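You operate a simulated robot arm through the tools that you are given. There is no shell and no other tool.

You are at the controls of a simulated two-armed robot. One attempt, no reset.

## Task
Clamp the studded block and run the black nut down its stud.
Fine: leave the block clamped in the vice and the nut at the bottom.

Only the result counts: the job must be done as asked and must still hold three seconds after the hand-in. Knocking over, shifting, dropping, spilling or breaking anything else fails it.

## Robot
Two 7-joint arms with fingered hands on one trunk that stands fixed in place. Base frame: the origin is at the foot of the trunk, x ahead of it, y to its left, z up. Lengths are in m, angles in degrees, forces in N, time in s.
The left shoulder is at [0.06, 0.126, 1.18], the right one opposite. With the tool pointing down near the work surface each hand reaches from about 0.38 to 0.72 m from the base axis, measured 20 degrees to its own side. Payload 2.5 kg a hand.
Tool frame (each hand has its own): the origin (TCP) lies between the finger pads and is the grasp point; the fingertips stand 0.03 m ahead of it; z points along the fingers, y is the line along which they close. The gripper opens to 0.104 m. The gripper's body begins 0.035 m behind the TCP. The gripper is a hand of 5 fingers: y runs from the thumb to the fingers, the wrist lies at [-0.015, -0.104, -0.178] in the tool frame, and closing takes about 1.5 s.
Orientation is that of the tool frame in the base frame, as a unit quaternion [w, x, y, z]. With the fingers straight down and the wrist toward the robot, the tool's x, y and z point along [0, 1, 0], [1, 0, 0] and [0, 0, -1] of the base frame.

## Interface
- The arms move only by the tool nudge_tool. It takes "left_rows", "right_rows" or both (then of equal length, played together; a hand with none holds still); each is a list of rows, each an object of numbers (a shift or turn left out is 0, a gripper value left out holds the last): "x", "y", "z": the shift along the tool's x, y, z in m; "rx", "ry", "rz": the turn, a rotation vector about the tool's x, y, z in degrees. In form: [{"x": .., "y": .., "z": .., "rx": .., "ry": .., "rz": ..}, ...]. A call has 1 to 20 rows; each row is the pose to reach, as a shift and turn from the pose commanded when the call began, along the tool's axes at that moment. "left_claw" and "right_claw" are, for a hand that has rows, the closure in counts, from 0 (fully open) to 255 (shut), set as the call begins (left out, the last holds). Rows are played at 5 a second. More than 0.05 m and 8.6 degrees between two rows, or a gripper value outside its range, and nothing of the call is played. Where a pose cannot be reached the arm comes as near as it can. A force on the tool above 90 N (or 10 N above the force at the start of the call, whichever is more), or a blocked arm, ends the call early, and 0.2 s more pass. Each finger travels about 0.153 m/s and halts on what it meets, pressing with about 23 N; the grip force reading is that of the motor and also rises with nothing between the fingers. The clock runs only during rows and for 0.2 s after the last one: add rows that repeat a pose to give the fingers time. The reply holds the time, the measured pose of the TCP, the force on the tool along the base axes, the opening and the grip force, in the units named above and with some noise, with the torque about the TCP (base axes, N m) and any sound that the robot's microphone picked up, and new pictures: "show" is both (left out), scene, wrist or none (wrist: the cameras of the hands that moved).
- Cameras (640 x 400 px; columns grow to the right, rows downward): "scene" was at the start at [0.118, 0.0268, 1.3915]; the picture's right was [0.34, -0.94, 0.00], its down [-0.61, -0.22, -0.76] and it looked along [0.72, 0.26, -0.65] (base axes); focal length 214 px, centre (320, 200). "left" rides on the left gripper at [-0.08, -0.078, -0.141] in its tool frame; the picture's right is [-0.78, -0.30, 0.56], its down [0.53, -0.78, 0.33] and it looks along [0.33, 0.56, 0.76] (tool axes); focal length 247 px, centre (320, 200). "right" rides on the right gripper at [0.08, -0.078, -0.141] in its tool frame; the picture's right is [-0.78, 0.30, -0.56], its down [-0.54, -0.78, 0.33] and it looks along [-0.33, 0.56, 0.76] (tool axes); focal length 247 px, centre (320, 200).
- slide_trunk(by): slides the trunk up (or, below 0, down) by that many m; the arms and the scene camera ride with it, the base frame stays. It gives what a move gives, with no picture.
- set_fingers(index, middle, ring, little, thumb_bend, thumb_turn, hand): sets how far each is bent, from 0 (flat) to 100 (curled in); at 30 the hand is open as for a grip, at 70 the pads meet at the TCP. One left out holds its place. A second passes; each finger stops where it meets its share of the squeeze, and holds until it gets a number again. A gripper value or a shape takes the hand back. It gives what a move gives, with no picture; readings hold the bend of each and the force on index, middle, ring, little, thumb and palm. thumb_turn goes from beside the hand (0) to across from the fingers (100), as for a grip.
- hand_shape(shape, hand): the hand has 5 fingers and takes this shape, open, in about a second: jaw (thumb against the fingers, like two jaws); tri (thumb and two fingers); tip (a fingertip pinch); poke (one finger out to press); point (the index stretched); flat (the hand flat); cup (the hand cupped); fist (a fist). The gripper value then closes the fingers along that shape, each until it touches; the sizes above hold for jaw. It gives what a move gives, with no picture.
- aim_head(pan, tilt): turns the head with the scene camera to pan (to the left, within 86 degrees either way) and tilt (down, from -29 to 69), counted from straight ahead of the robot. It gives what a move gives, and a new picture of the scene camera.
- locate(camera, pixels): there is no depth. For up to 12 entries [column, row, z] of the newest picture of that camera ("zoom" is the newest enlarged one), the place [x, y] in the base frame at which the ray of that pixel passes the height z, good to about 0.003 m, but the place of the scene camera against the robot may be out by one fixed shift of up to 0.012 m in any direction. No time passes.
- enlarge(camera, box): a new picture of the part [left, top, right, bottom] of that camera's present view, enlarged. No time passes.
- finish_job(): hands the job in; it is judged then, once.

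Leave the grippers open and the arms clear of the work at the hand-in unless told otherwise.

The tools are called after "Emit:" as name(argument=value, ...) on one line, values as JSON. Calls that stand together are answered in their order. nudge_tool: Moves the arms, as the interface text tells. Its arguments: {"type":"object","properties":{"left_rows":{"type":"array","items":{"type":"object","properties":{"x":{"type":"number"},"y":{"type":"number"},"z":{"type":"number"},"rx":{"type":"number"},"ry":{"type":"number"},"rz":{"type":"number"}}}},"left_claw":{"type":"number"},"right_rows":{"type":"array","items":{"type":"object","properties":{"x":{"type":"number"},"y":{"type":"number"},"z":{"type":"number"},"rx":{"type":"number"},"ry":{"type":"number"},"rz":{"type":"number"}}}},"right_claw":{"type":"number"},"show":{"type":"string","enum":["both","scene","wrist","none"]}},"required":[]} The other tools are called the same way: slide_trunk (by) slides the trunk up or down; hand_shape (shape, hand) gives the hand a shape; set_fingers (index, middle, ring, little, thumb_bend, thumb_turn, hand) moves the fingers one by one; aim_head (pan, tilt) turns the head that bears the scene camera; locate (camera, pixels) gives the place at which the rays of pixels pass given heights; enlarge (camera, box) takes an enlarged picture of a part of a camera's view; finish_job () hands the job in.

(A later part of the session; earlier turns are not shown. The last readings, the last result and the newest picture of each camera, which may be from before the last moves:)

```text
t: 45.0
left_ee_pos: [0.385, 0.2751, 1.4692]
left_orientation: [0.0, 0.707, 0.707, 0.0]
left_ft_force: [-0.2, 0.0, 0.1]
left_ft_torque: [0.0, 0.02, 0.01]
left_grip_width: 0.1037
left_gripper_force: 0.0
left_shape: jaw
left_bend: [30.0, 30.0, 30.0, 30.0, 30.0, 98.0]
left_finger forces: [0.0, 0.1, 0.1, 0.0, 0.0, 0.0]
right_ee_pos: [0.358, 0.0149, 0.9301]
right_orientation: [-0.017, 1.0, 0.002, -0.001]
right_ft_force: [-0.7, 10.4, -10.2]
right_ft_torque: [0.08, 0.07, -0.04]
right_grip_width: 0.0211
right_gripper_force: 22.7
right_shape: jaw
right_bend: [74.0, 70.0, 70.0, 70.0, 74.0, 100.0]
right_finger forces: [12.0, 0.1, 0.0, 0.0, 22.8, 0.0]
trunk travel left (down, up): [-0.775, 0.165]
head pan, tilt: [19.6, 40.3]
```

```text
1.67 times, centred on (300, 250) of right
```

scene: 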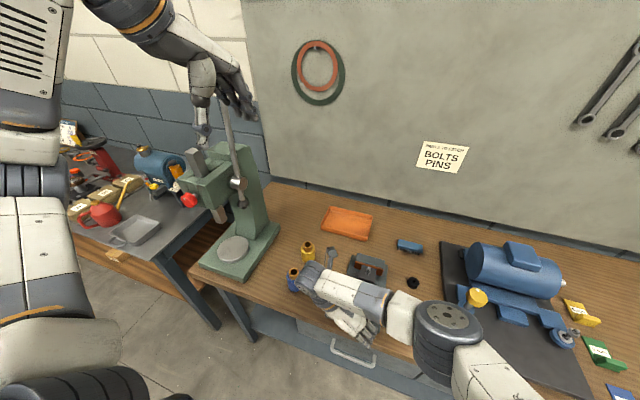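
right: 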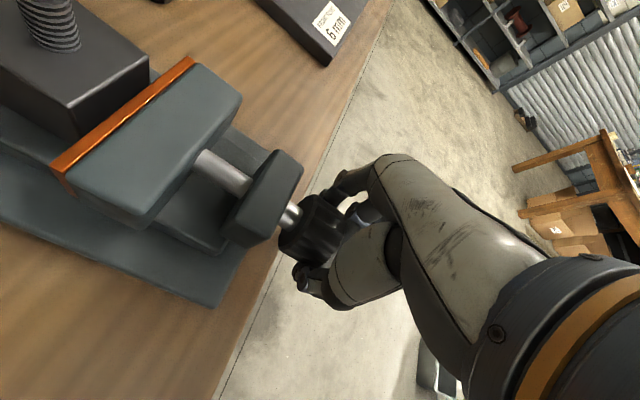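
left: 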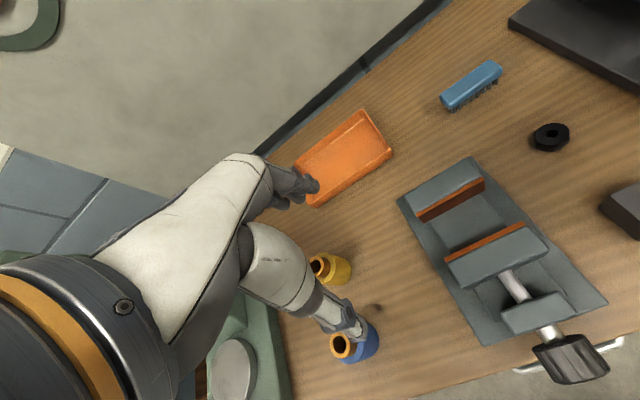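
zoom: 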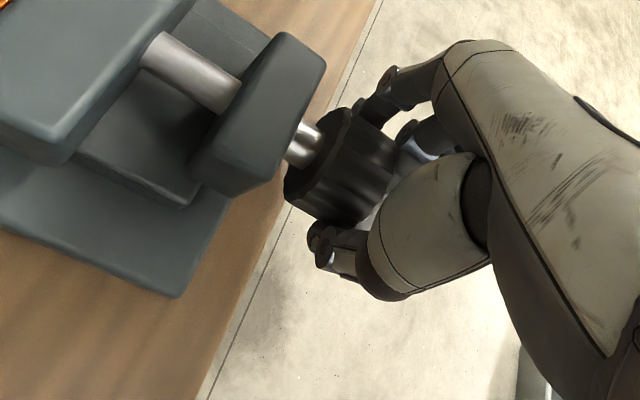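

The index (12 N) and thumb (23 N) hold the knob. I'll try a first clockwise stroke, +48° about the knob axis.

Emit:
nudge_tool(right_rows=[{"rx": 6}, {"rx": 12}, {"rx": 18}, {"rx": 24}, {"rx": 30}, {"rx": 36}, {"rx": 42}, {"rx": 48}, {"rx": 48}], show="both")

Emit:
enlarge(camera="right", box=[200, 130, 400, 370])

Emit:
enlarge(camera="scene", box=[310, 240, 410, 360])

```text
t: 47.0
left_ee_pos: [0.3836, 0.2727, 1.4688]
left_orientation: [-0.001, 0.707, 0.707, 0.0]
left_ft_force: [0.2, 0.0, -0.1]
left_ft_torque: [-0.01, -0.04, 0.04]
left_grip_width: 0.1037
left_gripper_force: 0.1
left_shape: jaw
left_bend: [30.0, 30.0, 30.0, 30.0, 30.0, 98.0]
left_finger forces: [0.1, 0.0, 0.0, 0.0, 0.1, 0.1]
right_ee_pos: [0.3578, 0.0128, 0.9311]
right_orientation: [-0.421, 0.907, 0.001, 0.0]
right_ft_force: [0.1, -3.1, 1.6]
right_ft_torque: [-0.11, 0.05, -0.07]
right_grip_width: 0.0218
right_gripper_force: 22.8
right_shape: jaw
right_bend: [74.0, 70.0, 70.0, 70.0, 77.0, 100.0]
right_finger forces: [14.3, 0.0, 0.0, 0.0, 14.7, 0.0]
trunk travel left (down, up): [-0.775, 0.165]
head pan, tilt: [19.6, 40.3]
```

scene: 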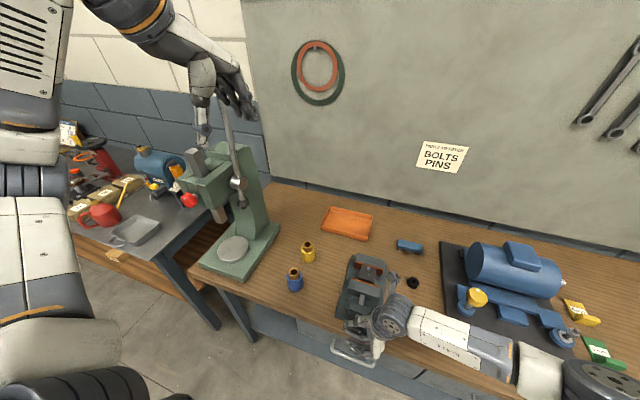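
right: 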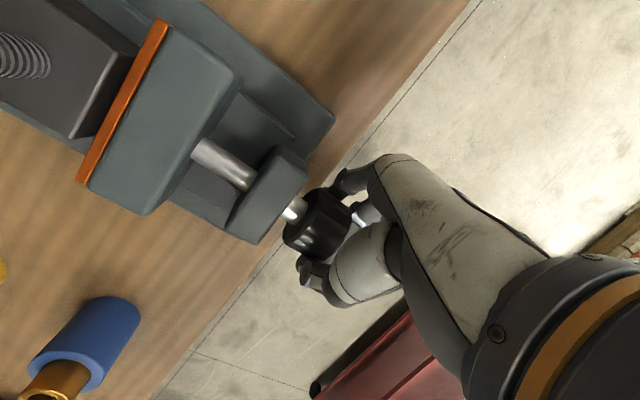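

```text
1.67 times, centred on (300, 250) of right
```

zoom: 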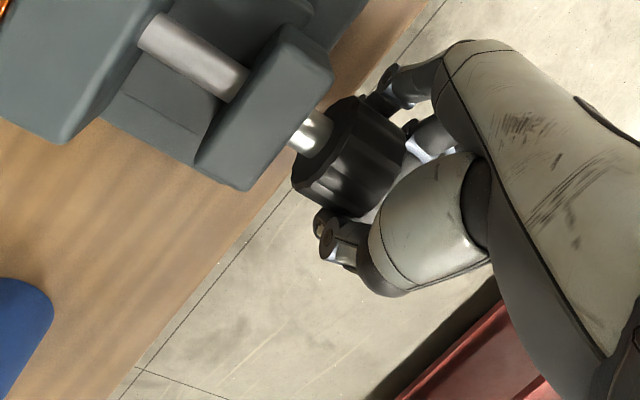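

```text
3.33 times, centred on (360, 300) of scene
```

zoom: 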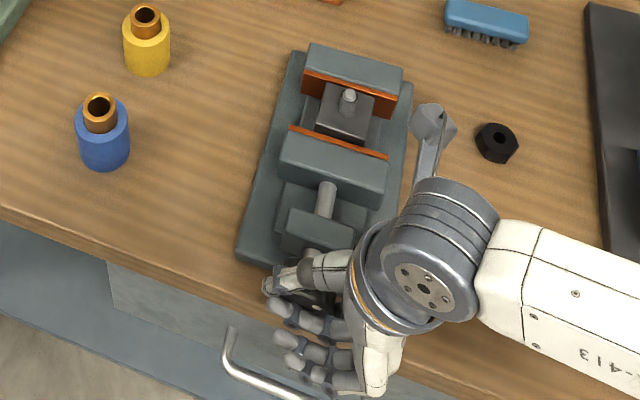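

The knob follows smoothly with low torque. There's room to turn further, so I'll continue to about +80 in total and watch the forces.

Emit:
nudge_tool(right_rows=[{"rx": 6}, {"rx": 12}, {"rx": 18}, {"rx": 24}, {"rx": 30}, {"rx": 30}], show="both")

Emit:
enlarge(camera="right", box=[0, 0, 400, 370])

Emit:
enlarge(camera="scene", box=[310, 240, 410, 360])

```text
t: 48.4
left_ee_pos: [0.3837, 0.2711, 1.4673]
left_orientation: [-0.001, 0.707, 0.707, 0.001]
left_ft_force: [0.0, -0.2, -0.4]
left_ft_torque: [-0.01, 0.0, 0.02]
left_grip_width: 0.1035
left_gripper_force: 0.2
left_shape: jaw
left_bend: [30.0, 30.0, 30.0, 30.0, 30.0, 98.0]
left_finger forces: [0.0, 0.0, 0.1, 0.1, 0.0, 0.0]
right_ee_pos: [0.3583, 0.0117, 0.9294]
right_orientation: [-0.643, 0.766, 0.001, -0.001]
right_ft_force: [0.6, -5.3, -3.1]
right_ft_torque: [-0.07, 0.07, -0.02]
right_grip_width: 0.0209
right_gripper_force: 22.5
right_shape: jaw
right_bend: [75.0, 70.0, 70.0, 70.0, 79.0, 100.0]
right_finger forces: [15.1, 0.1, 0.0, 0.0, 12.8, 0.0]
trunk travel left (down, up): [-0.775, 0.165]
head pan, tilt: [19.6, 40.3]
```

scene: 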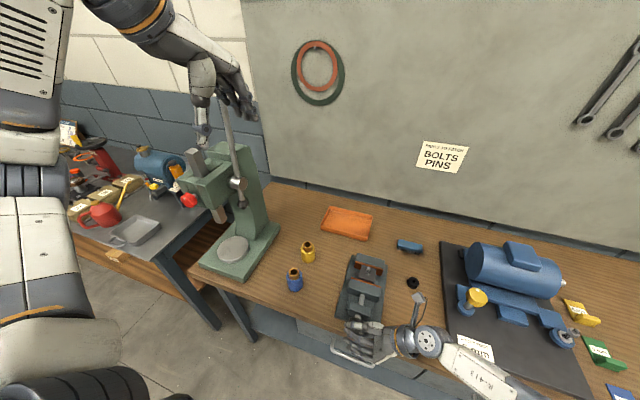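
right: 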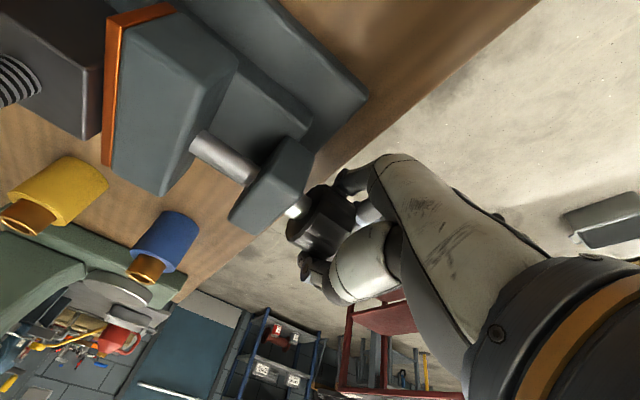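

```text
1.08 times, centred on (200, 185) of right (not enlarged: the box is as wide or as high as the picture)
```

zoom: 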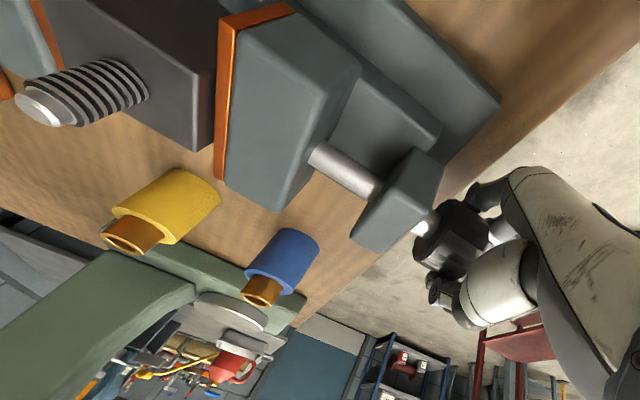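

```text
3.33 times, centred on (360, 300) of scene
```

zoom: 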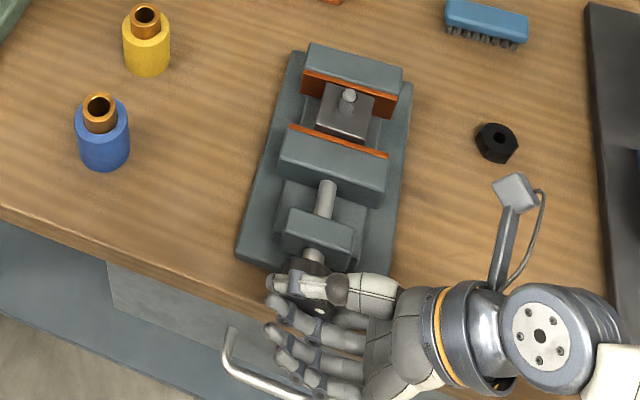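

It still turns freely at +80. I'll go on to about +104.

Emit:
nudge_tool(right_rows=[{"rx": 6}, {"rx": 12}, {"rx": 18}, {"rx": 24}, {"rx": 24}], show="both")

Emit:
enlarge(camera="scene", box=[310, 240, 410, 360])

```text
t: 49.6
left_ee_pos: [0.384, 0.2727, 1.4685]
left_orientation: [0.0, 0.707, 0.707, 0.002]
left_ft_force: [-0.4, -0.2, -0.5]
left_ft_torque: [-0.03, 0.02, 0.0]
left_grip_width: 0.1036
left_gripper_force: 0.1
left_shape: jaw
left_bend: [30.0, 30.0, 30.0, 30.0, 30.0, 98.0]
left_finger forces: [0.0, 0.1, 0.1, 0.0, 0.1, 0.0]
right_ee_pos: [0.3582, 0.013, 0.93]
right_orientation: [0.788, -0.616, -0.001, 0.001]
right_ft_force: [-2.7, -6.0, -4.9]
right_ft_torque: [-0.08, 0.13, 0.04]
right_grip_width: 0.0199
right_gripper_force: 22.6
right_shape: jaw
right_bend: [75.0, 70.0, 70.0, 70.0, 79.0, 100.0]
right_finger forces: [15.1, 0.0, 0.1, 0.1, 12.4, 0.0]
trunk travel left (down, up): [-0.775, 0.165]
head pan, tilt: [19.6, 40.3]
```

scene: 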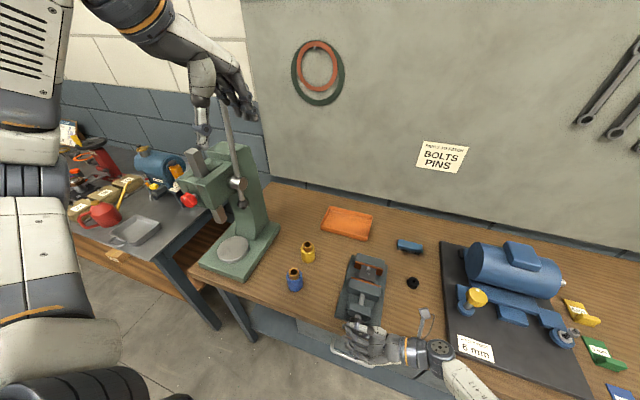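
right: 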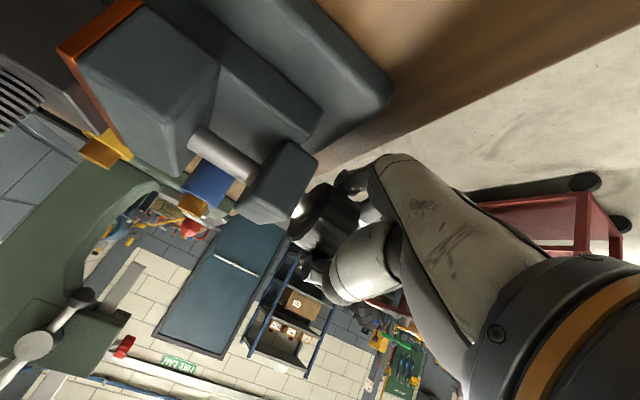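

```text
3.33 times, centred on (360, 300) of scene
```

zoom: 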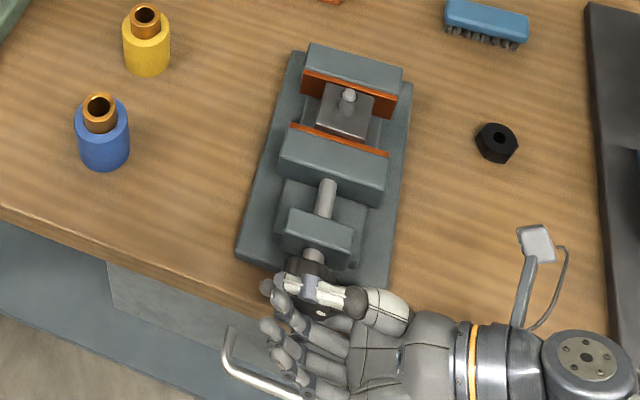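

One stroke of about 104° is done. I'll open a bit (count 100) without moving, and look at the clearance before rotating back.

Emit:
nudge_tool(right_rows=[{"z": 0}, {"z": 0}, {"z": 0}, {"z": 0}], right_claw=100, show="wrist")

Emit:
enlarge(camera="right", box=[200, 130, 400, 370])

Emit:
enlarge(camera="scene", box=[320, 280, 400, 360])

```text
t: 50.6
left_ee_pos: [0.3844, 0.2723, 1.4687]
left_orientation: [0.0, 0.707, 0.707, 0.0]
left_ft_force: [-0.5, -1.7, 0.0]
left_ft_torque: [0.02, 0.02, 0.02]
left_grip_width: 0.1038
left_gripper_force: 0.1
left_shape: jaw
left_bend: [30.0, 30.0, 30.0, 30.0, 30.0, 98.0]
left_finger forces: [0.0, 0.0, 0.0, 0.0, 0.0, 0.0]
right_ee_pos: [0.3586, 0.0145, 0.9309]
right_orientation: [0.787, -0.617, -0.002, 0.001]
right_ft_force: [0.4, -0.3, -0.3]
right_ft_torque: [-0.01, 0.04, -0.02]
right_grip_width: 0.0631
right_gripper_force: 0.1
right_shape: jaw
right_bend: [29.0, 40.0, 37.0, 41.0, 64.0, 100.0]
right_finger forces: [0.0, 0.0, 0.1, 0.1, 0.0, 0.1]
trunk travel left (down, up): [-0.775, 0.165]
head pan, tilt: [19.6, 40.3]
```

right: 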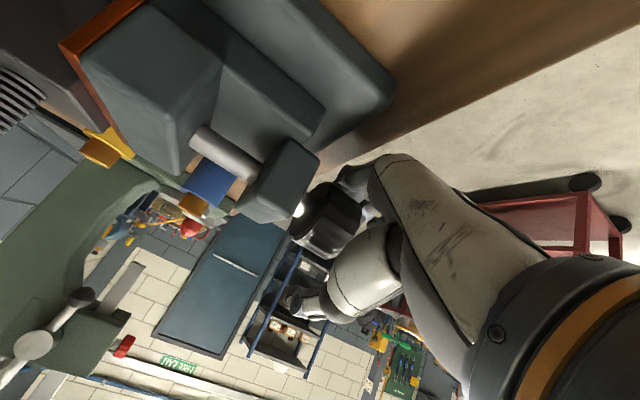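

```text
1.67 times, centred on (300, 250) of right
```

zoom: 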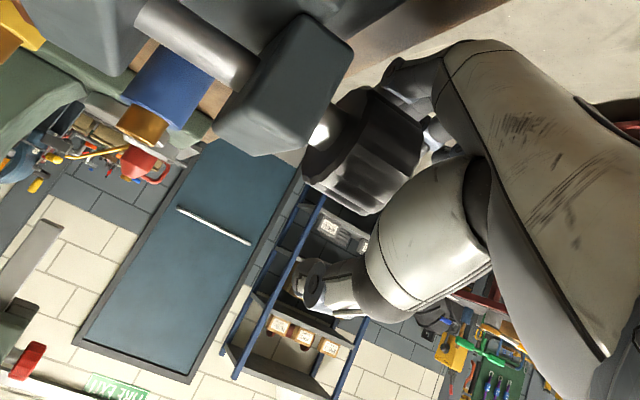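

```text
5.00 times, centred on (360, 320) of scene
```

zoom: 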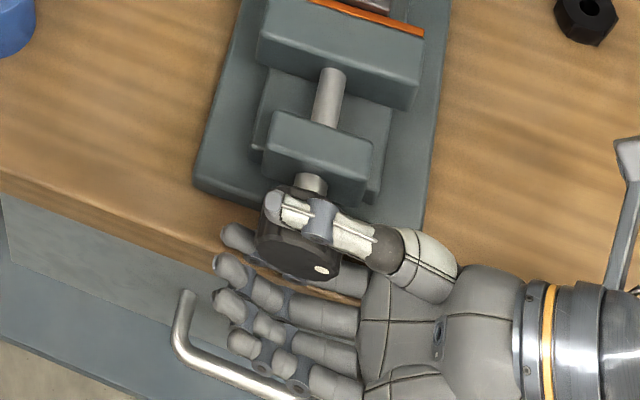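

The thumb and index are clear of the knob. I'll rotate the open hand back by 103° for the next stroke.

Emit:
nudge_tool(right_rows=[{"rx": -8}, {"rx": -16}, {"rx": -24}, {"rx": -32}, {"rx": -40}, {"rx": -48}, {"rx": -56}, {"rx": -64}, {"rx": -72}, {"rx": -80}, {"rx": -88}, {"rx": -96}, {"rx": -103}, {"rx": -103}], show="wrist")

Emit:
enlarge(camera="right", box=[200, 130, 400, 370])

```text
t: 53.6
left_ee_pos: [0.3843, 0.2728, 1.469]
left_orientation: [0.0, 0.708, 0.707, 0.0]
left_ft_force: [-0.1, 0.5, -0.2]
left_ft_torque: [0.0, 0.01, 0.01]
left_grip_width: 0.1036
left_gripper_force: 0.0
left_shape: jaw
left_bend: [30.0, 30.0, 30.0, 30.0, 30.0, 98.0]
left_finger forces: [0.0, 0.0, 0.1, 0.0, 0.0, 0.0]
right_ee_pos: [0.3574, 0.0124, 0.9288]
right_orientation: [-0.008, 1.0, 0.002, 0.0]
right_ft_force: [0.9, -0.8, 0.2]
right_ft_torque: [0.03, 0.01, 0.02]
right_grip_width: 0.063
right_gripper_force: 0.1
right_shape: jaw
right_bend: [29.0, 40.0, 37.0, 41.0, 64.0, 100.0]
right_finger forces: [0.0, 0.0, 0.0, 0.0, 0.1, 0.0]
trunk travel left (down, up): [-0.775, 0.165]
head pan, tilt: [19.6, 40.3]
```

right: 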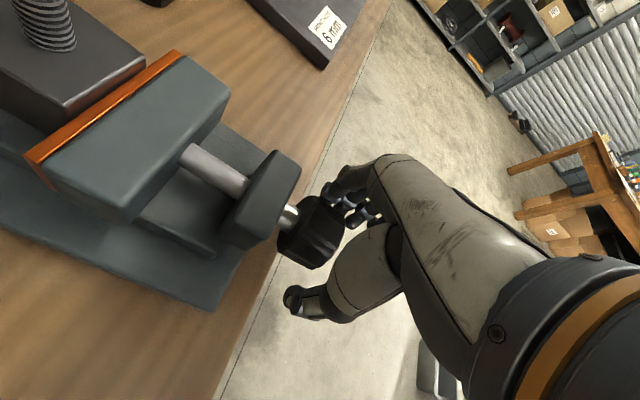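

```text
1.67 times, centred on (300, 250) of right
```

zoom: 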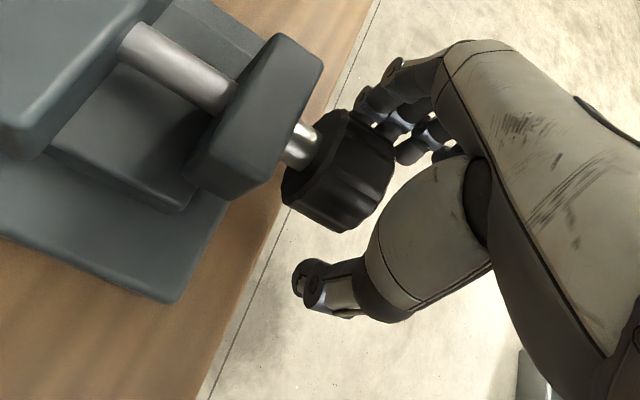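

The jaw has visibly advanced. I'll measure how far, from the moving jaw's top corners.

Emit:
enlarge(camera="right", box=[0, 20, 240, 240])

```text
1.82 times, centred on (120, 130) of right
```

zoom: 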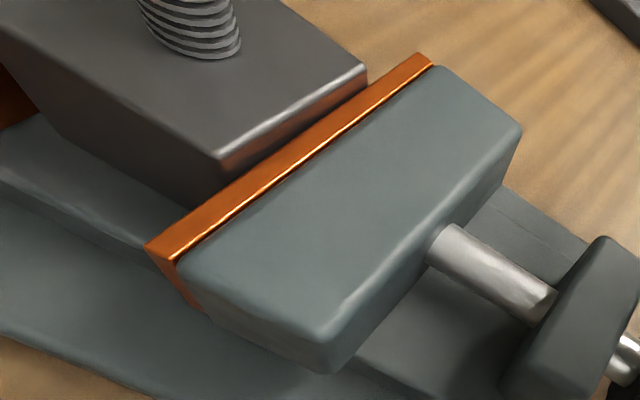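

Emit:
locate(camera="zoom", pixels=[[147, 247, 0.94], [420, 53, 0.94], [520, 128, 0.94], [330, 338, 0.94], [220, 157, 0.947], [366, 68, 0.947], [220, 157, 0.95], [366, 68, 0.95]])

```text
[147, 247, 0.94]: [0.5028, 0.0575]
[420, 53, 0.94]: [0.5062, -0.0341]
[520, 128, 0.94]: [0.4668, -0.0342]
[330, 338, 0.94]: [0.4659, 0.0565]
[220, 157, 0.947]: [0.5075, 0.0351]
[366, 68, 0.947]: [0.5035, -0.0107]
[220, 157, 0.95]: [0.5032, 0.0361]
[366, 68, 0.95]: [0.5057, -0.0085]
```

The jaw face moved from x≈0.4975 to 0.5045, about 7 mm in one stroke, so the lead is around 20 mm per turn. The jaw is now just touching the block, with about 14 mm left to close. Second stroke: close, then turn +103.

Emit:
nudge_tool(right_rows=[{"z": 0}, {"z": 0}, {"z": 0}, {"z": 0}, {"z": 0}, {"z": 0}, {"rx": 8}, {"rx": 16}, {"rx": 24}, {"rx": 32}, {"rx": 40}, {"rx": 48}, {"rx": 56}, {"rx": 64}, {"rx": 72}, {"rx": 80}, {"rx": 88}, {"rx": 96}, {"rx": 103}, {"rx": 103}], right_claw=255, show="both")

Emit:
enlarge(camera="scene", box=[310, 240, 410, 360])

```text
t: 57.8
left_ee_pos: [0.3834, 0.2732, 1.4689]
left_orientation: [0.0, 0.707, 0.707, 0.0]
left_ft_force: [0.6, -0.5, -0.5]
left_ft_torque: [-0.03, 0.0, 0.01]
left_grip_width: 0.1038
left_gripper_force: 0.2
left_shape: jaw
left_bend: [30.0, 30.0, 30.0, 30.0, 30.0, 98.0]
left_finger forces: [0.1, 0.1, 0.0, 0.0, 0.0, 0.0]
right_ee_pos: [0.3578, 0.0126, 0.9295]
right_orientation: [0.788, -0.616, 0.001, 0.0]
right_ft_force: [-1.9, -5.1, -4.7]
right_ft_torque: [-0.05, 0.08, 0.0]
right_grip_width: 0.0196
right_gripper_force: 23.3
right_shape: jaw
right_bend: [75.0, 70.0, 69.0, 69.0, 79.0, 100.0]
right_finger forces: [14.4, 0.0, 0.1, 0.0, 13.1, 0.0]
trunk travel left (down, up): [-0.775, 0.165]
head pan, tilt: [19.6, 40.3]
```

scene: 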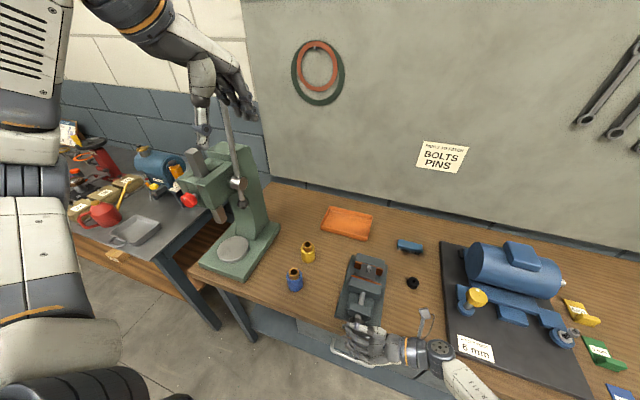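
right: 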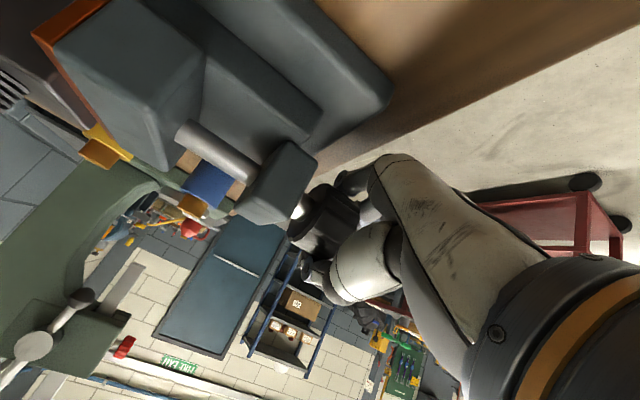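

```text
3.33 times, centred on (360, 300) of scene
```

zoom: 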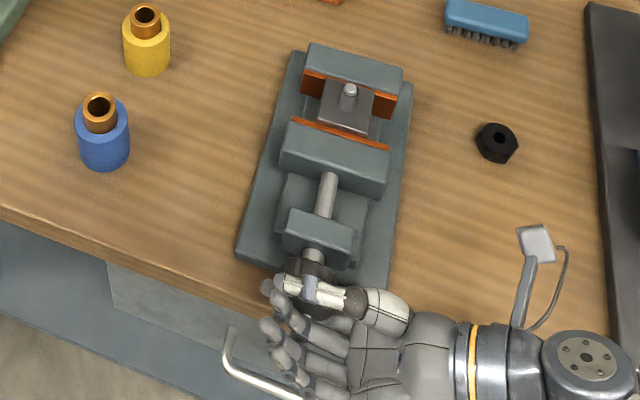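

It advanced again. I'll open and rotate back.

Emit:
nudge_tool(right_rows=[{"z": 0}, {"z": 0}, {"z": 0}, {"z": 0}, {"rx": -8}, {"rx": -16}, {"rx": -24}, {"rx": -32}, {"rx": -40}, {"rx": -48}, {"rx": -56}, {"rx": -64}, {"rx": -72}, {"rx": -80}, {"rx": -88}, {"rx": -96}, {"rx": -103}, {"rx": -103}], right_claw=100, show="wrist")

Emit:
enlarge(camera="right", box=[0, 0, 240, 240])

```text
t: 61.6
left_ee_pos: [0.3829, 0.2727, 1.4683]
left_orientation: [0.0, 0.707, 0.707, 0.0]
left_ft_force: [0.2, 0.3, -0.1]
left_ft_torque: [0.01, 0.01, 0.01]
left_grip_width: 0.1037
left_gripper_force: 0.1
left_shape: jaw
left_bend: [30.0, 30.0, 30.0, 30.0, 30.0, 98.0]
left_finger forces: [0.0, 0.0, 0.1, 0.0, 0.0, 0.1]
right_ee_pos: [0.3584, 0.0126, 0.9309]
right_orientation: [-0.007, 1.0, 0.002, 0.001]
right_ft_force: [-0.6, 0.0, -0.6]
right_ft_torque: [0.04, -0.03, 0.02]
right_grip_width: 0.0631
right_gripper_force: 0.1
right_shape: jaw
right_bend: [29.0, 40.0, 37.0, 41.0, 64.0, 100.0]
right_finger forces: [0.0, 0.1, 0.0, 0.1, 0.0, 0.0]
trunk travel left (down, up): [-0.775, 0.165]
head pan, tilt: [19.6, 40.3]
```

right: 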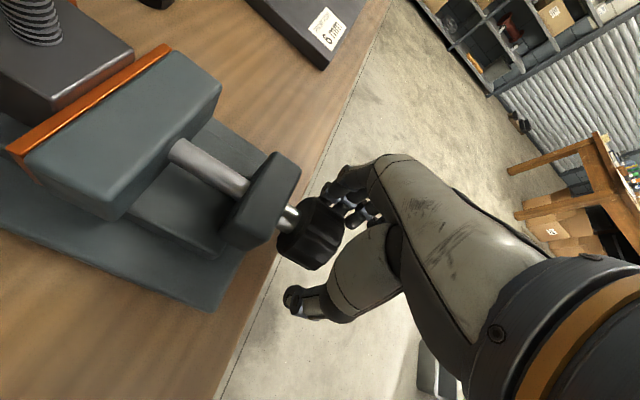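

```text
1.67 times, centred on (120, 120) of right
```

zoom: 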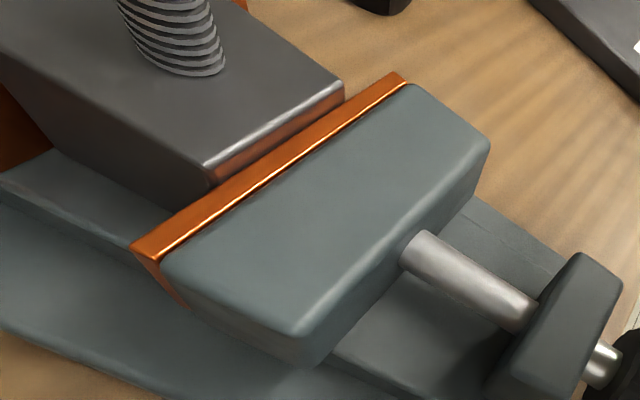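

Third stroke: close and turn +103, stopping if the load rises.

Emit:
nudge_tool(right_rows=[{"z": 0}, {"z": 0}, {"z": 0}, {"z": 0}, {"z": 0}, {"z": 0}, {"rx": 8}, {"rx": 16}, {"rx": 24}, {"rx": 32}, {"rx": 40}, {"rx": 48}, {"rx": 56}, {"rx": 64}, {"rx": 72}, {"rx": 80}, {"rx": 88}, {"rx": 96}, {"rx": 103}, {"rx": 103}], right_claw=255, show="both")

Emit:
enlarge(camera="scene", box=[310, 240, 410, 360])

```text
t: 65.8
left_ee_pos: [0.3842, 0.2754, 1.4673]
left_orientation: [0.001, 0.707, 0.707, 0.0]
left_ft_force: [-0.3, 0.9, -0.5]
left_ft_torque: [-0.03, 0.0, -0.02]
left_grip_width: 0.1038
left_gripper_force: 0.1
left_shape: jaw
left_bend: [30.0, 30.0, 30.0, 30.0, 30.0, 98.0]
left_finger forces: [0.1, 0.1, 0.0, 0.1, 0.0, 0.0]
right_ee_pos: [0.3564, 0.0159, 0.9296]
right_orientation: [0.788, -0.615, -0.001, 0.001]
right_ft_force: [2.2, 15.0, -2.9]
right_ft_torque: [-0.37, 0.09, 0.02]
right_grip_width: 0.0178
right_gripper_force: 22.6
right_shape: jaw
right_bend: [75.0, 70.0, 70.0, 70.0, 78.0, 100.0]
right_finger forces: [12.6, 0.0, 0.0, 0.1, 18.0, 0.0]
trunk travel left (down, up): [-0.775, 0.165]
head pan, tilt: [19.6, 40.3]
```

scene: 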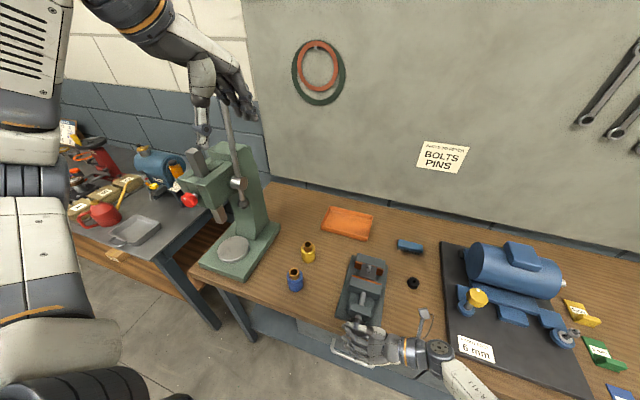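
right: 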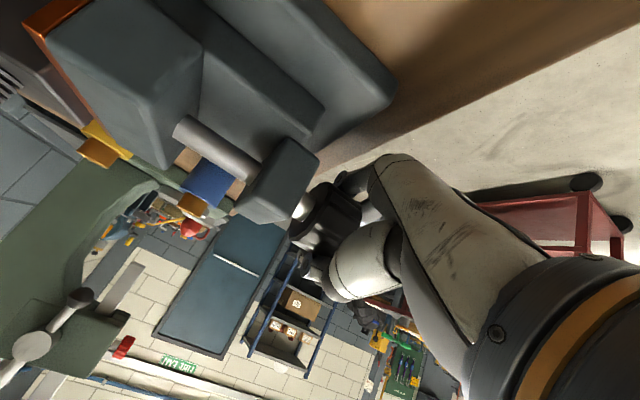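

```text
3.33 times, centred on (360, 300) of scene
```

zoom: 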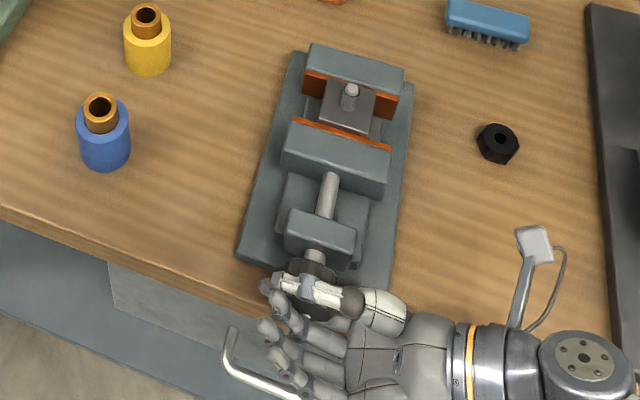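

The torque rose to 0.37 N·m and the jaw hardly advanced this time, so it may already be tight or may have met resistance. I'll open, rotate back, and look closely.

Emit:
nudge_tool(right_rows=[{"z": 0}, {"z": 0}, {"z": 0}, {"z": 0}, {"rx": -8}, {"rx": -16}, {"rx": -24}, {"rx": -32}, {"rx": -40}, {"rx": -48}, {"rx": -56}, {"rx": -64}, {"rx": -72}, {"rx": -80}, {"rx": -88}, {"rx": -96}, {"rx": -103}, {"rx": -103}], right_claw=100, show="wrist")

Emit:
enlarge(camera="right", box=[0, 0, 240, 240])

Emit:
enlarge(camera="scene", box=[335, 245, 395, 320])

```text
t: 69.6
left_ee_pos: [0.3845, 0.273, 1.4674]
left_orientation: [0.0, 0.707, 0.707, 0.0]
left_ft_force: [0.1, -0.1, 0.2]
left_ft_torque: [0.0, 0.02, 0.03]
left_grip_width: 0.1037
left_gripper_force: 0.0
left_shape: jaw
left_bend: [30.0, 30.0, 30.0, 30.0, 30.0, 98.0]
left_finger forces: [0.0, 0.1, 0.0, 0.0, 0.1, 0.0]
right_ee_pos: [0.3578, 0.0124, 0.9302]
right_orientation: [-0.007, 1.0, 0.002, 0.002]
right_ft_force: [0.8, -0.4, 0.4]
right_ft_torque: [-0.01, 0.03, 0.01]
right_grip_width: 0.0627
right_gripper_force: 0.0
right_shape: jaw
right_bend: [29.0, 40.0, 37.0, 41.0, 64.0, 100.0]
right_finger forces: [0.2, 0.0, 0.0, 0.1, 0.0, 0.0]
trunk travel left (down, up): [-0.775, 0.165]
head pan, tilt: [19.6, 40.3]
```

right: 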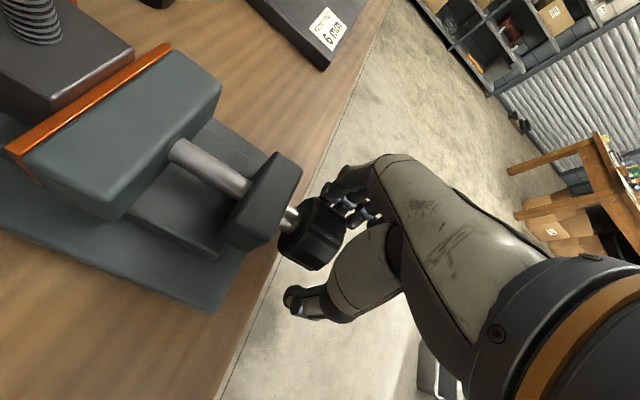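

```text
1.67 times, centred on (120, 120) of right
```

zoom: 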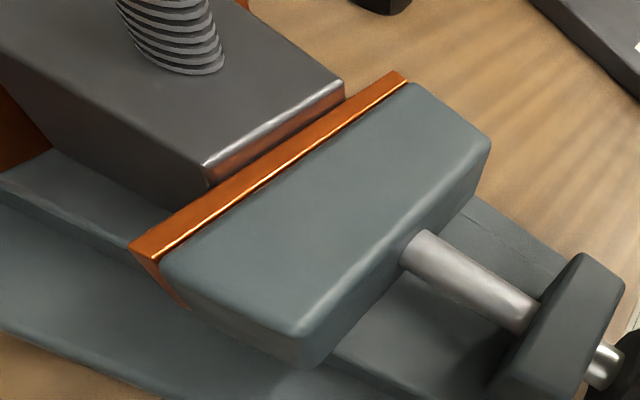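

```text
5.33 times, centred on (365, 282) of scene
```

zoom: 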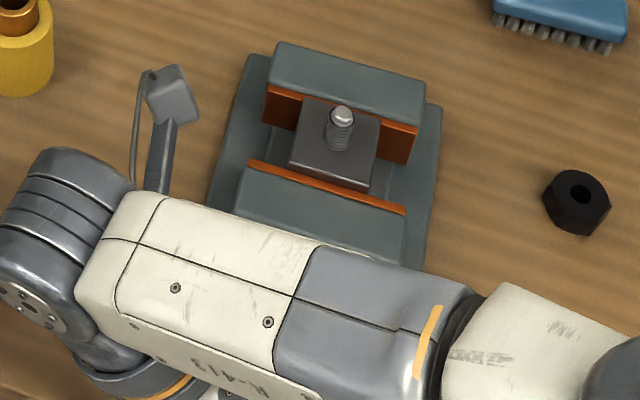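

I'll locate the jaw's face edge and the block's front edge again.

Emit:
locate(camera="right", pixels=[[6, 148, 0.94], [163.2, 42, 0.94], [51, 99, 0.947], [133.8, 51, 0.947], [51, 99, 0.95], [133.8, 51, 0.95], [178, 200, 0.94], [222, 85, 0.94]])

Emit:
locate(camera="zoom", pixels=[[265, 86, 0.94], [420, 126, 0.94], [300, 98, 0.947], [382, 125, 0.947], [290, 165, 0.947], [370, 188, 0.947], [250, 160, 0.94], [405, 212, 0.94]])

```text
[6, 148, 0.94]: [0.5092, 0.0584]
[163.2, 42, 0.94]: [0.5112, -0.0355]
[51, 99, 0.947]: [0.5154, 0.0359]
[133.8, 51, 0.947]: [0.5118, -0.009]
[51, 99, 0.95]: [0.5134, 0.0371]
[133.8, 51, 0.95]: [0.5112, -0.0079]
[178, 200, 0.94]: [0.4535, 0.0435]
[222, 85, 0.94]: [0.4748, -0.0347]
```

```text
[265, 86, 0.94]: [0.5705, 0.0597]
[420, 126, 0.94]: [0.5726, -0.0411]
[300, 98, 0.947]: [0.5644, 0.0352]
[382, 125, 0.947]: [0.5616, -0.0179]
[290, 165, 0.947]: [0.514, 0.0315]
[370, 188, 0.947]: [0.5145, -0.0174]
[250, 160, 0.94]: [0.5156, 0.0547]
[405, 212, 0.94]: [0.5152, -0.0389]
```

The measured gap (about 0.050–0.055) is close to the block's width, so it may already be clamped. I need a clear view. I'll lift the hand off the knob and return over the vice in the natural orientation.

Emit:
nudge_tool(right_rows=[{"z": -0.02}, {"z": -0.05}, {"z": -0.09}, {"z": -0.13}, {"z": -0.17}, {"z": -0.19}, {"z": -0.19}], right_claw=0, show="none")

Emit:
nudge_tool(right_rows=[{"x": 0.014, "rz": -8}, {"x": 0.028, "rz": -16}, {"x": 0.042, "rz": -24}, {"x": 0.056, "rz": -32}, {"x": 0.07, "rz": -40}, {"x": 0.084, "rz": -48}, {"x": 0.098, "rz": -56}, {"x": 0.112, "rz": -64}, {"x": 0.126, "rz": -72}, {"x": 0.14, "rz": -80}, {"x": 0.16, "rz": -86}, {"x": 0.18, "rz": -90}, {"x": 0.2, "rz": -90}, {"x": 0.2, "rz": -90}], show="both")

Emit:
enlarge(camera="right", box=[140, 200, 340, 400])

Emit:
enlarge(camera="scene", box=[335, 245, 395, 335])

```text
t: 71.2
left_ee_pos: [0.3839, 0.2732, 1.4681]
left_orientation: [0.0, 0.707, 0.707, 0.0]
left_ft_force: [0.5, -0.5, 0.3]
left_ft_torque: [-0.01, 0.02, 0.0]
left_grip_width: 0.1038
left_gripper_force: 0.1
left_shape: jaw
left_bend: [30.0, 30.0, 30.0, 30.0, 30.0, 98.0]
left_finger forces: [0.0, 0.0, 0.1, 0.1, 0.0, 0.1]
right_ee_pos: [0.3586, 0.0105, 1.1196]
right_orientation: [-0.009, 1.0, 0.002, 0.001]
right_ft_force: [0.8, 0.1, -0.2]
right_ft_torque: [0.0, -0.04, -0.01]
right_grip_width: 0.1038
right_gripper_force: 0.2
right_shape: jaw
right_bend: [30.0, 30.0, 30.0, 30.0, 30.0, 98.0]
right_finger forces: [0.0, 0.0, 0.1, 0.0, 0.0, 0.1]
trunk travel left (down, up): [-0.775, 0.165]
head pan, tilt: [19.6, 40.3]
```

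```text
t: 74.2
left_ee_pos: [0.3835, 0.2731, 1.469]
left_orientation: [0.0, 0.707, 0.707, 0.001]
left_ft_force: [0.7, 0.0, 0.0]
left_ft_torque: [0.01, 0.02, -0.02]
left_grip_width: 0.1039
left_gripper_force: 0.0
left_shape: jaw
left_bend: [30.0, 30.0, 30.0, 30.0, 30.0, 98.0]
left_finger forces: [0.0, 0.0, 0.0, 0.1, 0.1, 0.0]
right_ee_pos: [0.557, 0.0107, 1.1198]
right_orientation: [-0.005, 0.706, 0.708, 0.006]
right_ft_force: [0.1, -1.1, -0.2]
right_ft_torque: [0.0, 0.0, 0.01]
right_grip_width: 0.1041
right_gripper_force: 0.1
right_shape: jaw
right_bend: [30.0, 30.0, 30.0, 30.0, 30.0, 98.0]
right_finger forces: [0.0, 0.0, 0.0, 0.1, 0.0, 0.0]
trunk travel left (down, up): [-0.775, 0.165]
head pan, tilt: [19.6, 40.3]
```

scene: 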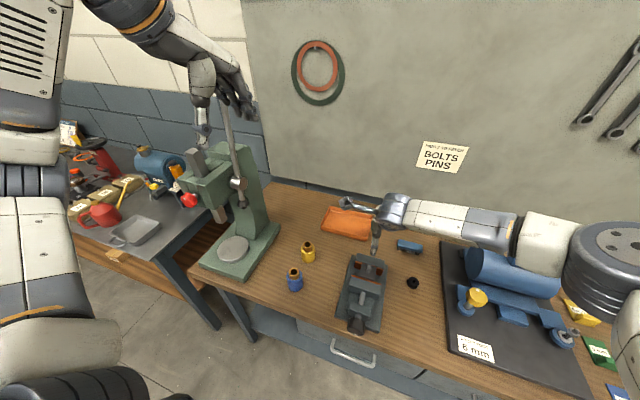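
right: 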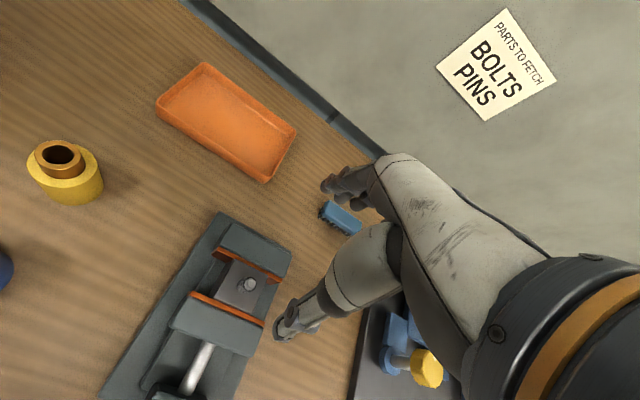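

```text
2.00 times, centred on (240, 300) of right
```

zoom: 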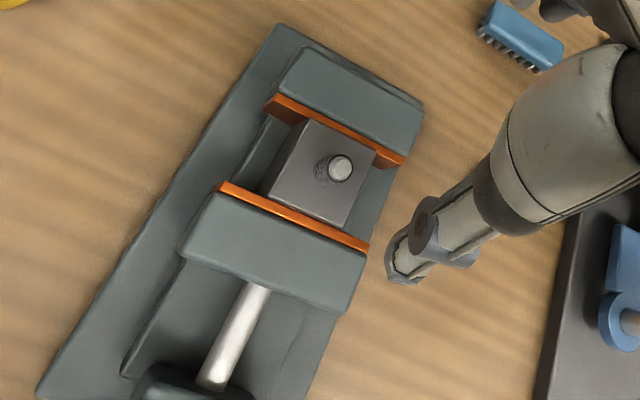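

```text
4.44 times, centred on (365, 290) of scene
```

zoom: 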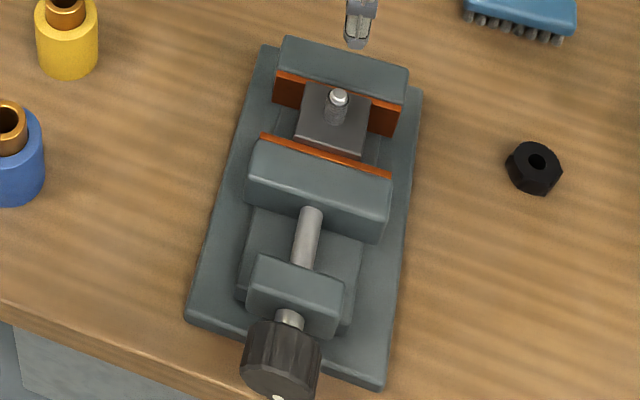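

I'll zoom tighter on the block in the jaws.

Emit:
enlarge(camera="right", box=[190, 230, 290, 330])

Emit:
enlarge(camera="scene", box=[345, 250, 390, 290])

```text
4.00 times, centred on (240, 280) of right
```

zoom: 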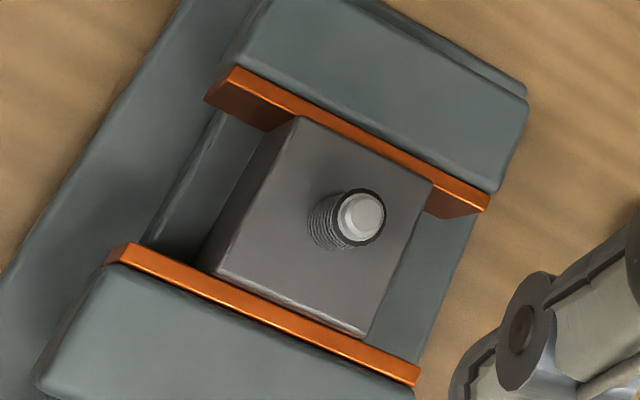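

```text
10.00 times, centred on (368, 270) of scene
```

zoom: 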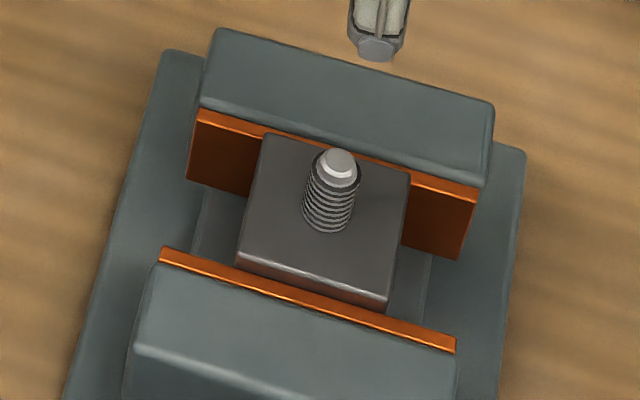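

The block now touches both orange plates, front and back, so it is clamped; the last stroke slipped at 0.37 N·m. Next the nut: I'll move the right hand over it at about (0.589, -0.146, 1.02).

Emit:
nudge_tool(right_rows=[{"x": -0.035, "y": 0.008}, {"x": -0.075, "y": 0.016}, {"x": -0.115, "y": 0.024}, {"x": -0.157, "y": 0.032}, {"x": -0.157, "y": 0.032, "z": 0.035}, {"x": -0.157, "y": 0.032, "z": 0.07}, {"x": -0.157, "y": 0.032, "z": 0.1}, {"x": -0.157, "y": 0.032, "z": 0.1}], show="both")

Emit:
enlarge(camera="right", box=[220, 160, 360, 320])

```text
t: 76.0
left_ee_pos: [0.384, 0.2721, 1.4679]
left_orientation: [0.0, 0.708, 0.707, 0.0]
left_ft_force: [-0.2, 0.1, -0.3]
left_ft_torque: [0.0, -0.01, 0.01]
left_grip_width: 0.1038
left_gripper_force: 0.0
left_shape: jaw
left_bend: [30.0, 30.0, 30.0, 30.0, 30.0, 98.0]
left_finger forces: [0.0, 0.0, 0.0, 0.0, 0.0, 0.1]
right_ee_pos: [0.5889, -0.1469, 1.0201]
right_orientation: [-0.005, 0.706, 0.708, 0.006]
right_ft_force: [-1.0, -0.1, -0.5]
right_ft_torque: [0.0, 0.05, 0.01]
right_grip_width: 0.1038
right_gripper_force: 0.1
right_shape: jaw
right_bend: [30.0, 30.0, 30.0, 30.0, 30.0, 98.0]
right_finger forces: [0.0, 0.1, 0.0, 0.0, 0.0, 0.1]
trunk travel left (down, up): [-0.775, 0.165]
head pan, tilt: [19.6, 40.3]
```

scene: 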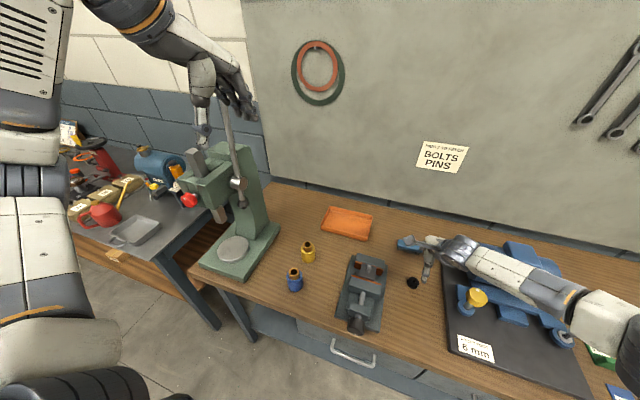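
right: 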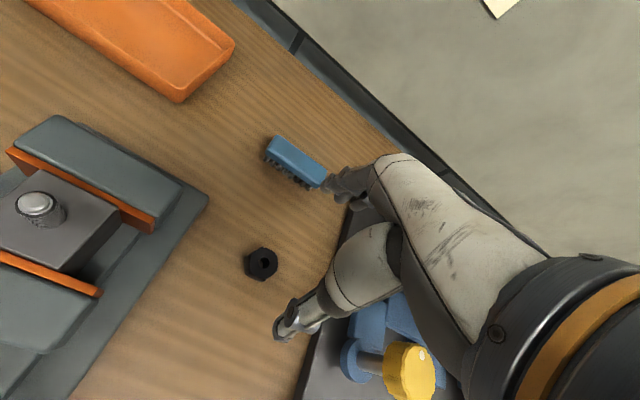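

```text
2.50 times, centred on (290, 240) of right
```

zoom: 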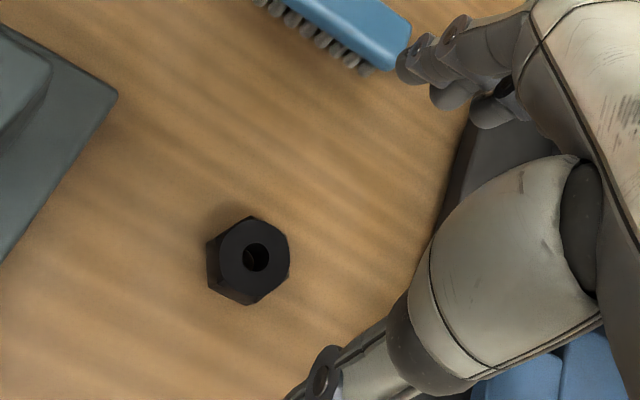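

The brush is close to where the fingers will come down, so I'll zoom further on the nut and locate the brush.

Emit:
enlarge(camera="right", box=[235, 235, 290, 290])

Emit:
locate(camera="right", pixels=[[324, 186, 0.87], [324, 186, 0.89], [265, 160, 0.89], [280, 137, 0.89], [330, 172, 0.89], [262, 262, 0.88], [262, 262, 0.885], [262, 262, 0.875]])

```text
7.27 times, centred on (262, 262) of right
```

zoom: 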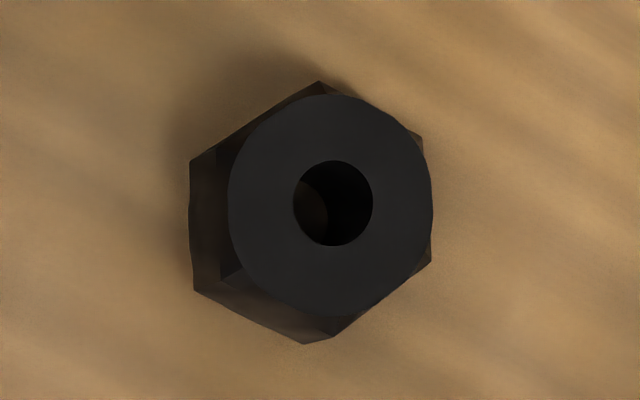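

```text
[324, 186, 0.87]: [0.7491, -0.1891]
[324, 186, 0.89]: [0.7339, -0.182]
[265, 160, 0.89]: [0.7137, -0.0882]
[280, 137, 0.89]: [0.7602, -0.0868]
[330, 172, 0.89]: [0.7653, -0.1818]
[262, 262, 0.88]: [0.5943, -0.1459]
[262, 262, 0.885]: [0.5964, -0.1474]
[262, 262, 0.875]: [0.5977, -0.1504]
```

The brush is at x≥0.71, well clear of the fingers. I'll find the nut's centre and hex orientation from this zoom.

Emit:
locate(camera="zoom", pixels=[[318, 81, 0.878], [424, 140, 0.878], [432, 262, 0.878], [335, 337, 0.878], [220, 275, 0.878], [330, 205, 0.882], [333, 203, 0.882], [190, 160, 0.865], [194, 290, 0.865], [305, 344, 0.865], [232, 205, 0.882], [432, 205, 0.882]])

```text
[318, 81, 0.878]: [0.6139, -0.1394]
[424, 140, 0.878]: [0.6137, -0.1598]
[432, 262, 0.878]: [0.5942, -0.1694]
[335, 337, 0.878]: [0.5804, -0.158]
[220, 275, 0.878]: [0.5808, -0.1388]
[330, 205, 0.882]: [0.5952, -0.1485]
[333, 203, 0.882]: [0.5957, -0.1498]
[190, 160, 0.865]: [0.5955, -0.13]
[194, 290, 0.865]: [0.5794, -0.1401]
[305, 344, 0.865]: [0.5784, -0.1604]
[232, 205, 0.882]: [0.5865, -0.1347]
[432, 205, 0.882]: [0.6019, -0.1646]
```

The nut's flats face ±x (34 mm across), its centre is at about (0.593, -0.148), and its top is at z≈0.88. The natural grip along x fits the flats. I'll lower to z≈0.94 and check the centring.

Emit:
nudge_tool(right_rows=[{"x": -0.001, "y": 0.003, "z": 0.03}, {"x": -0.001, "y": 0.003, "z": 0.06}, {"x": -0.001, "y": 0.003, "z": 0.08}, {"x": -0.001, "y": 0.003, "z": 0.08}], show="wrist")

Emit:
enlarge(camera="right", box=[220, 140, 380, 340])

```text
t: 77.0
left_ee_pos: [0.3834, 0.2725, 1.4697]
left_orientation: [0.0, 0.708, 0.707, 0.0]
left_ft_force: [0.1, 0.2, 0.0]
left_ft_torque: [0.0, 0.0, 0.01]
left_grip_width: 0.1041
left_gripper_force: 0.0
left_shape: jaw
left_bend: [30.0, 30.0, 30.0, 30.0, 30.0, 98.0]
left_finger forces: [0.1, 0.0, 0.1, 0.0, 0.0, 0.0]
right_ee_pos: [0.5921, -0.144, 0.9386]
right_orientation: [-0.005, 0.706, 0.709, 0.007]
right_ft_force: [-0.2, 0.3, 0.4]
right_ft_torque: [-0.01, 0.01, -0.02]
right_grip_width: 0.104
right_gripper_force: 0.0
right_shape: jaw
right_bend: [30.0, 30.0, 30.0, 30.0, 30.0, 98.0]
right_finger forces: [0.0, 0.1, 0.0, 0.0, 0.0, 0.0]
trunk travel left (down, up): [-0.775, 0.165]
head pan, tilt: [19.6, 40.3]
```

right: 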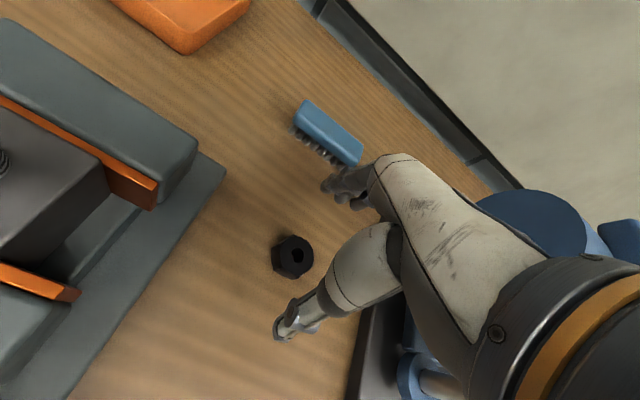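

```text
2.00 times, centred on (300, 240) of right
```

zoom: 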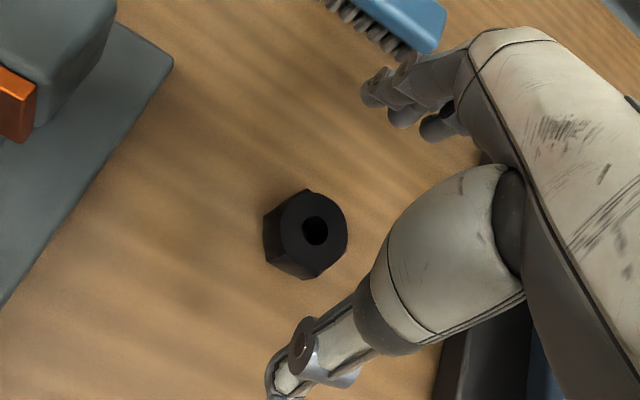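

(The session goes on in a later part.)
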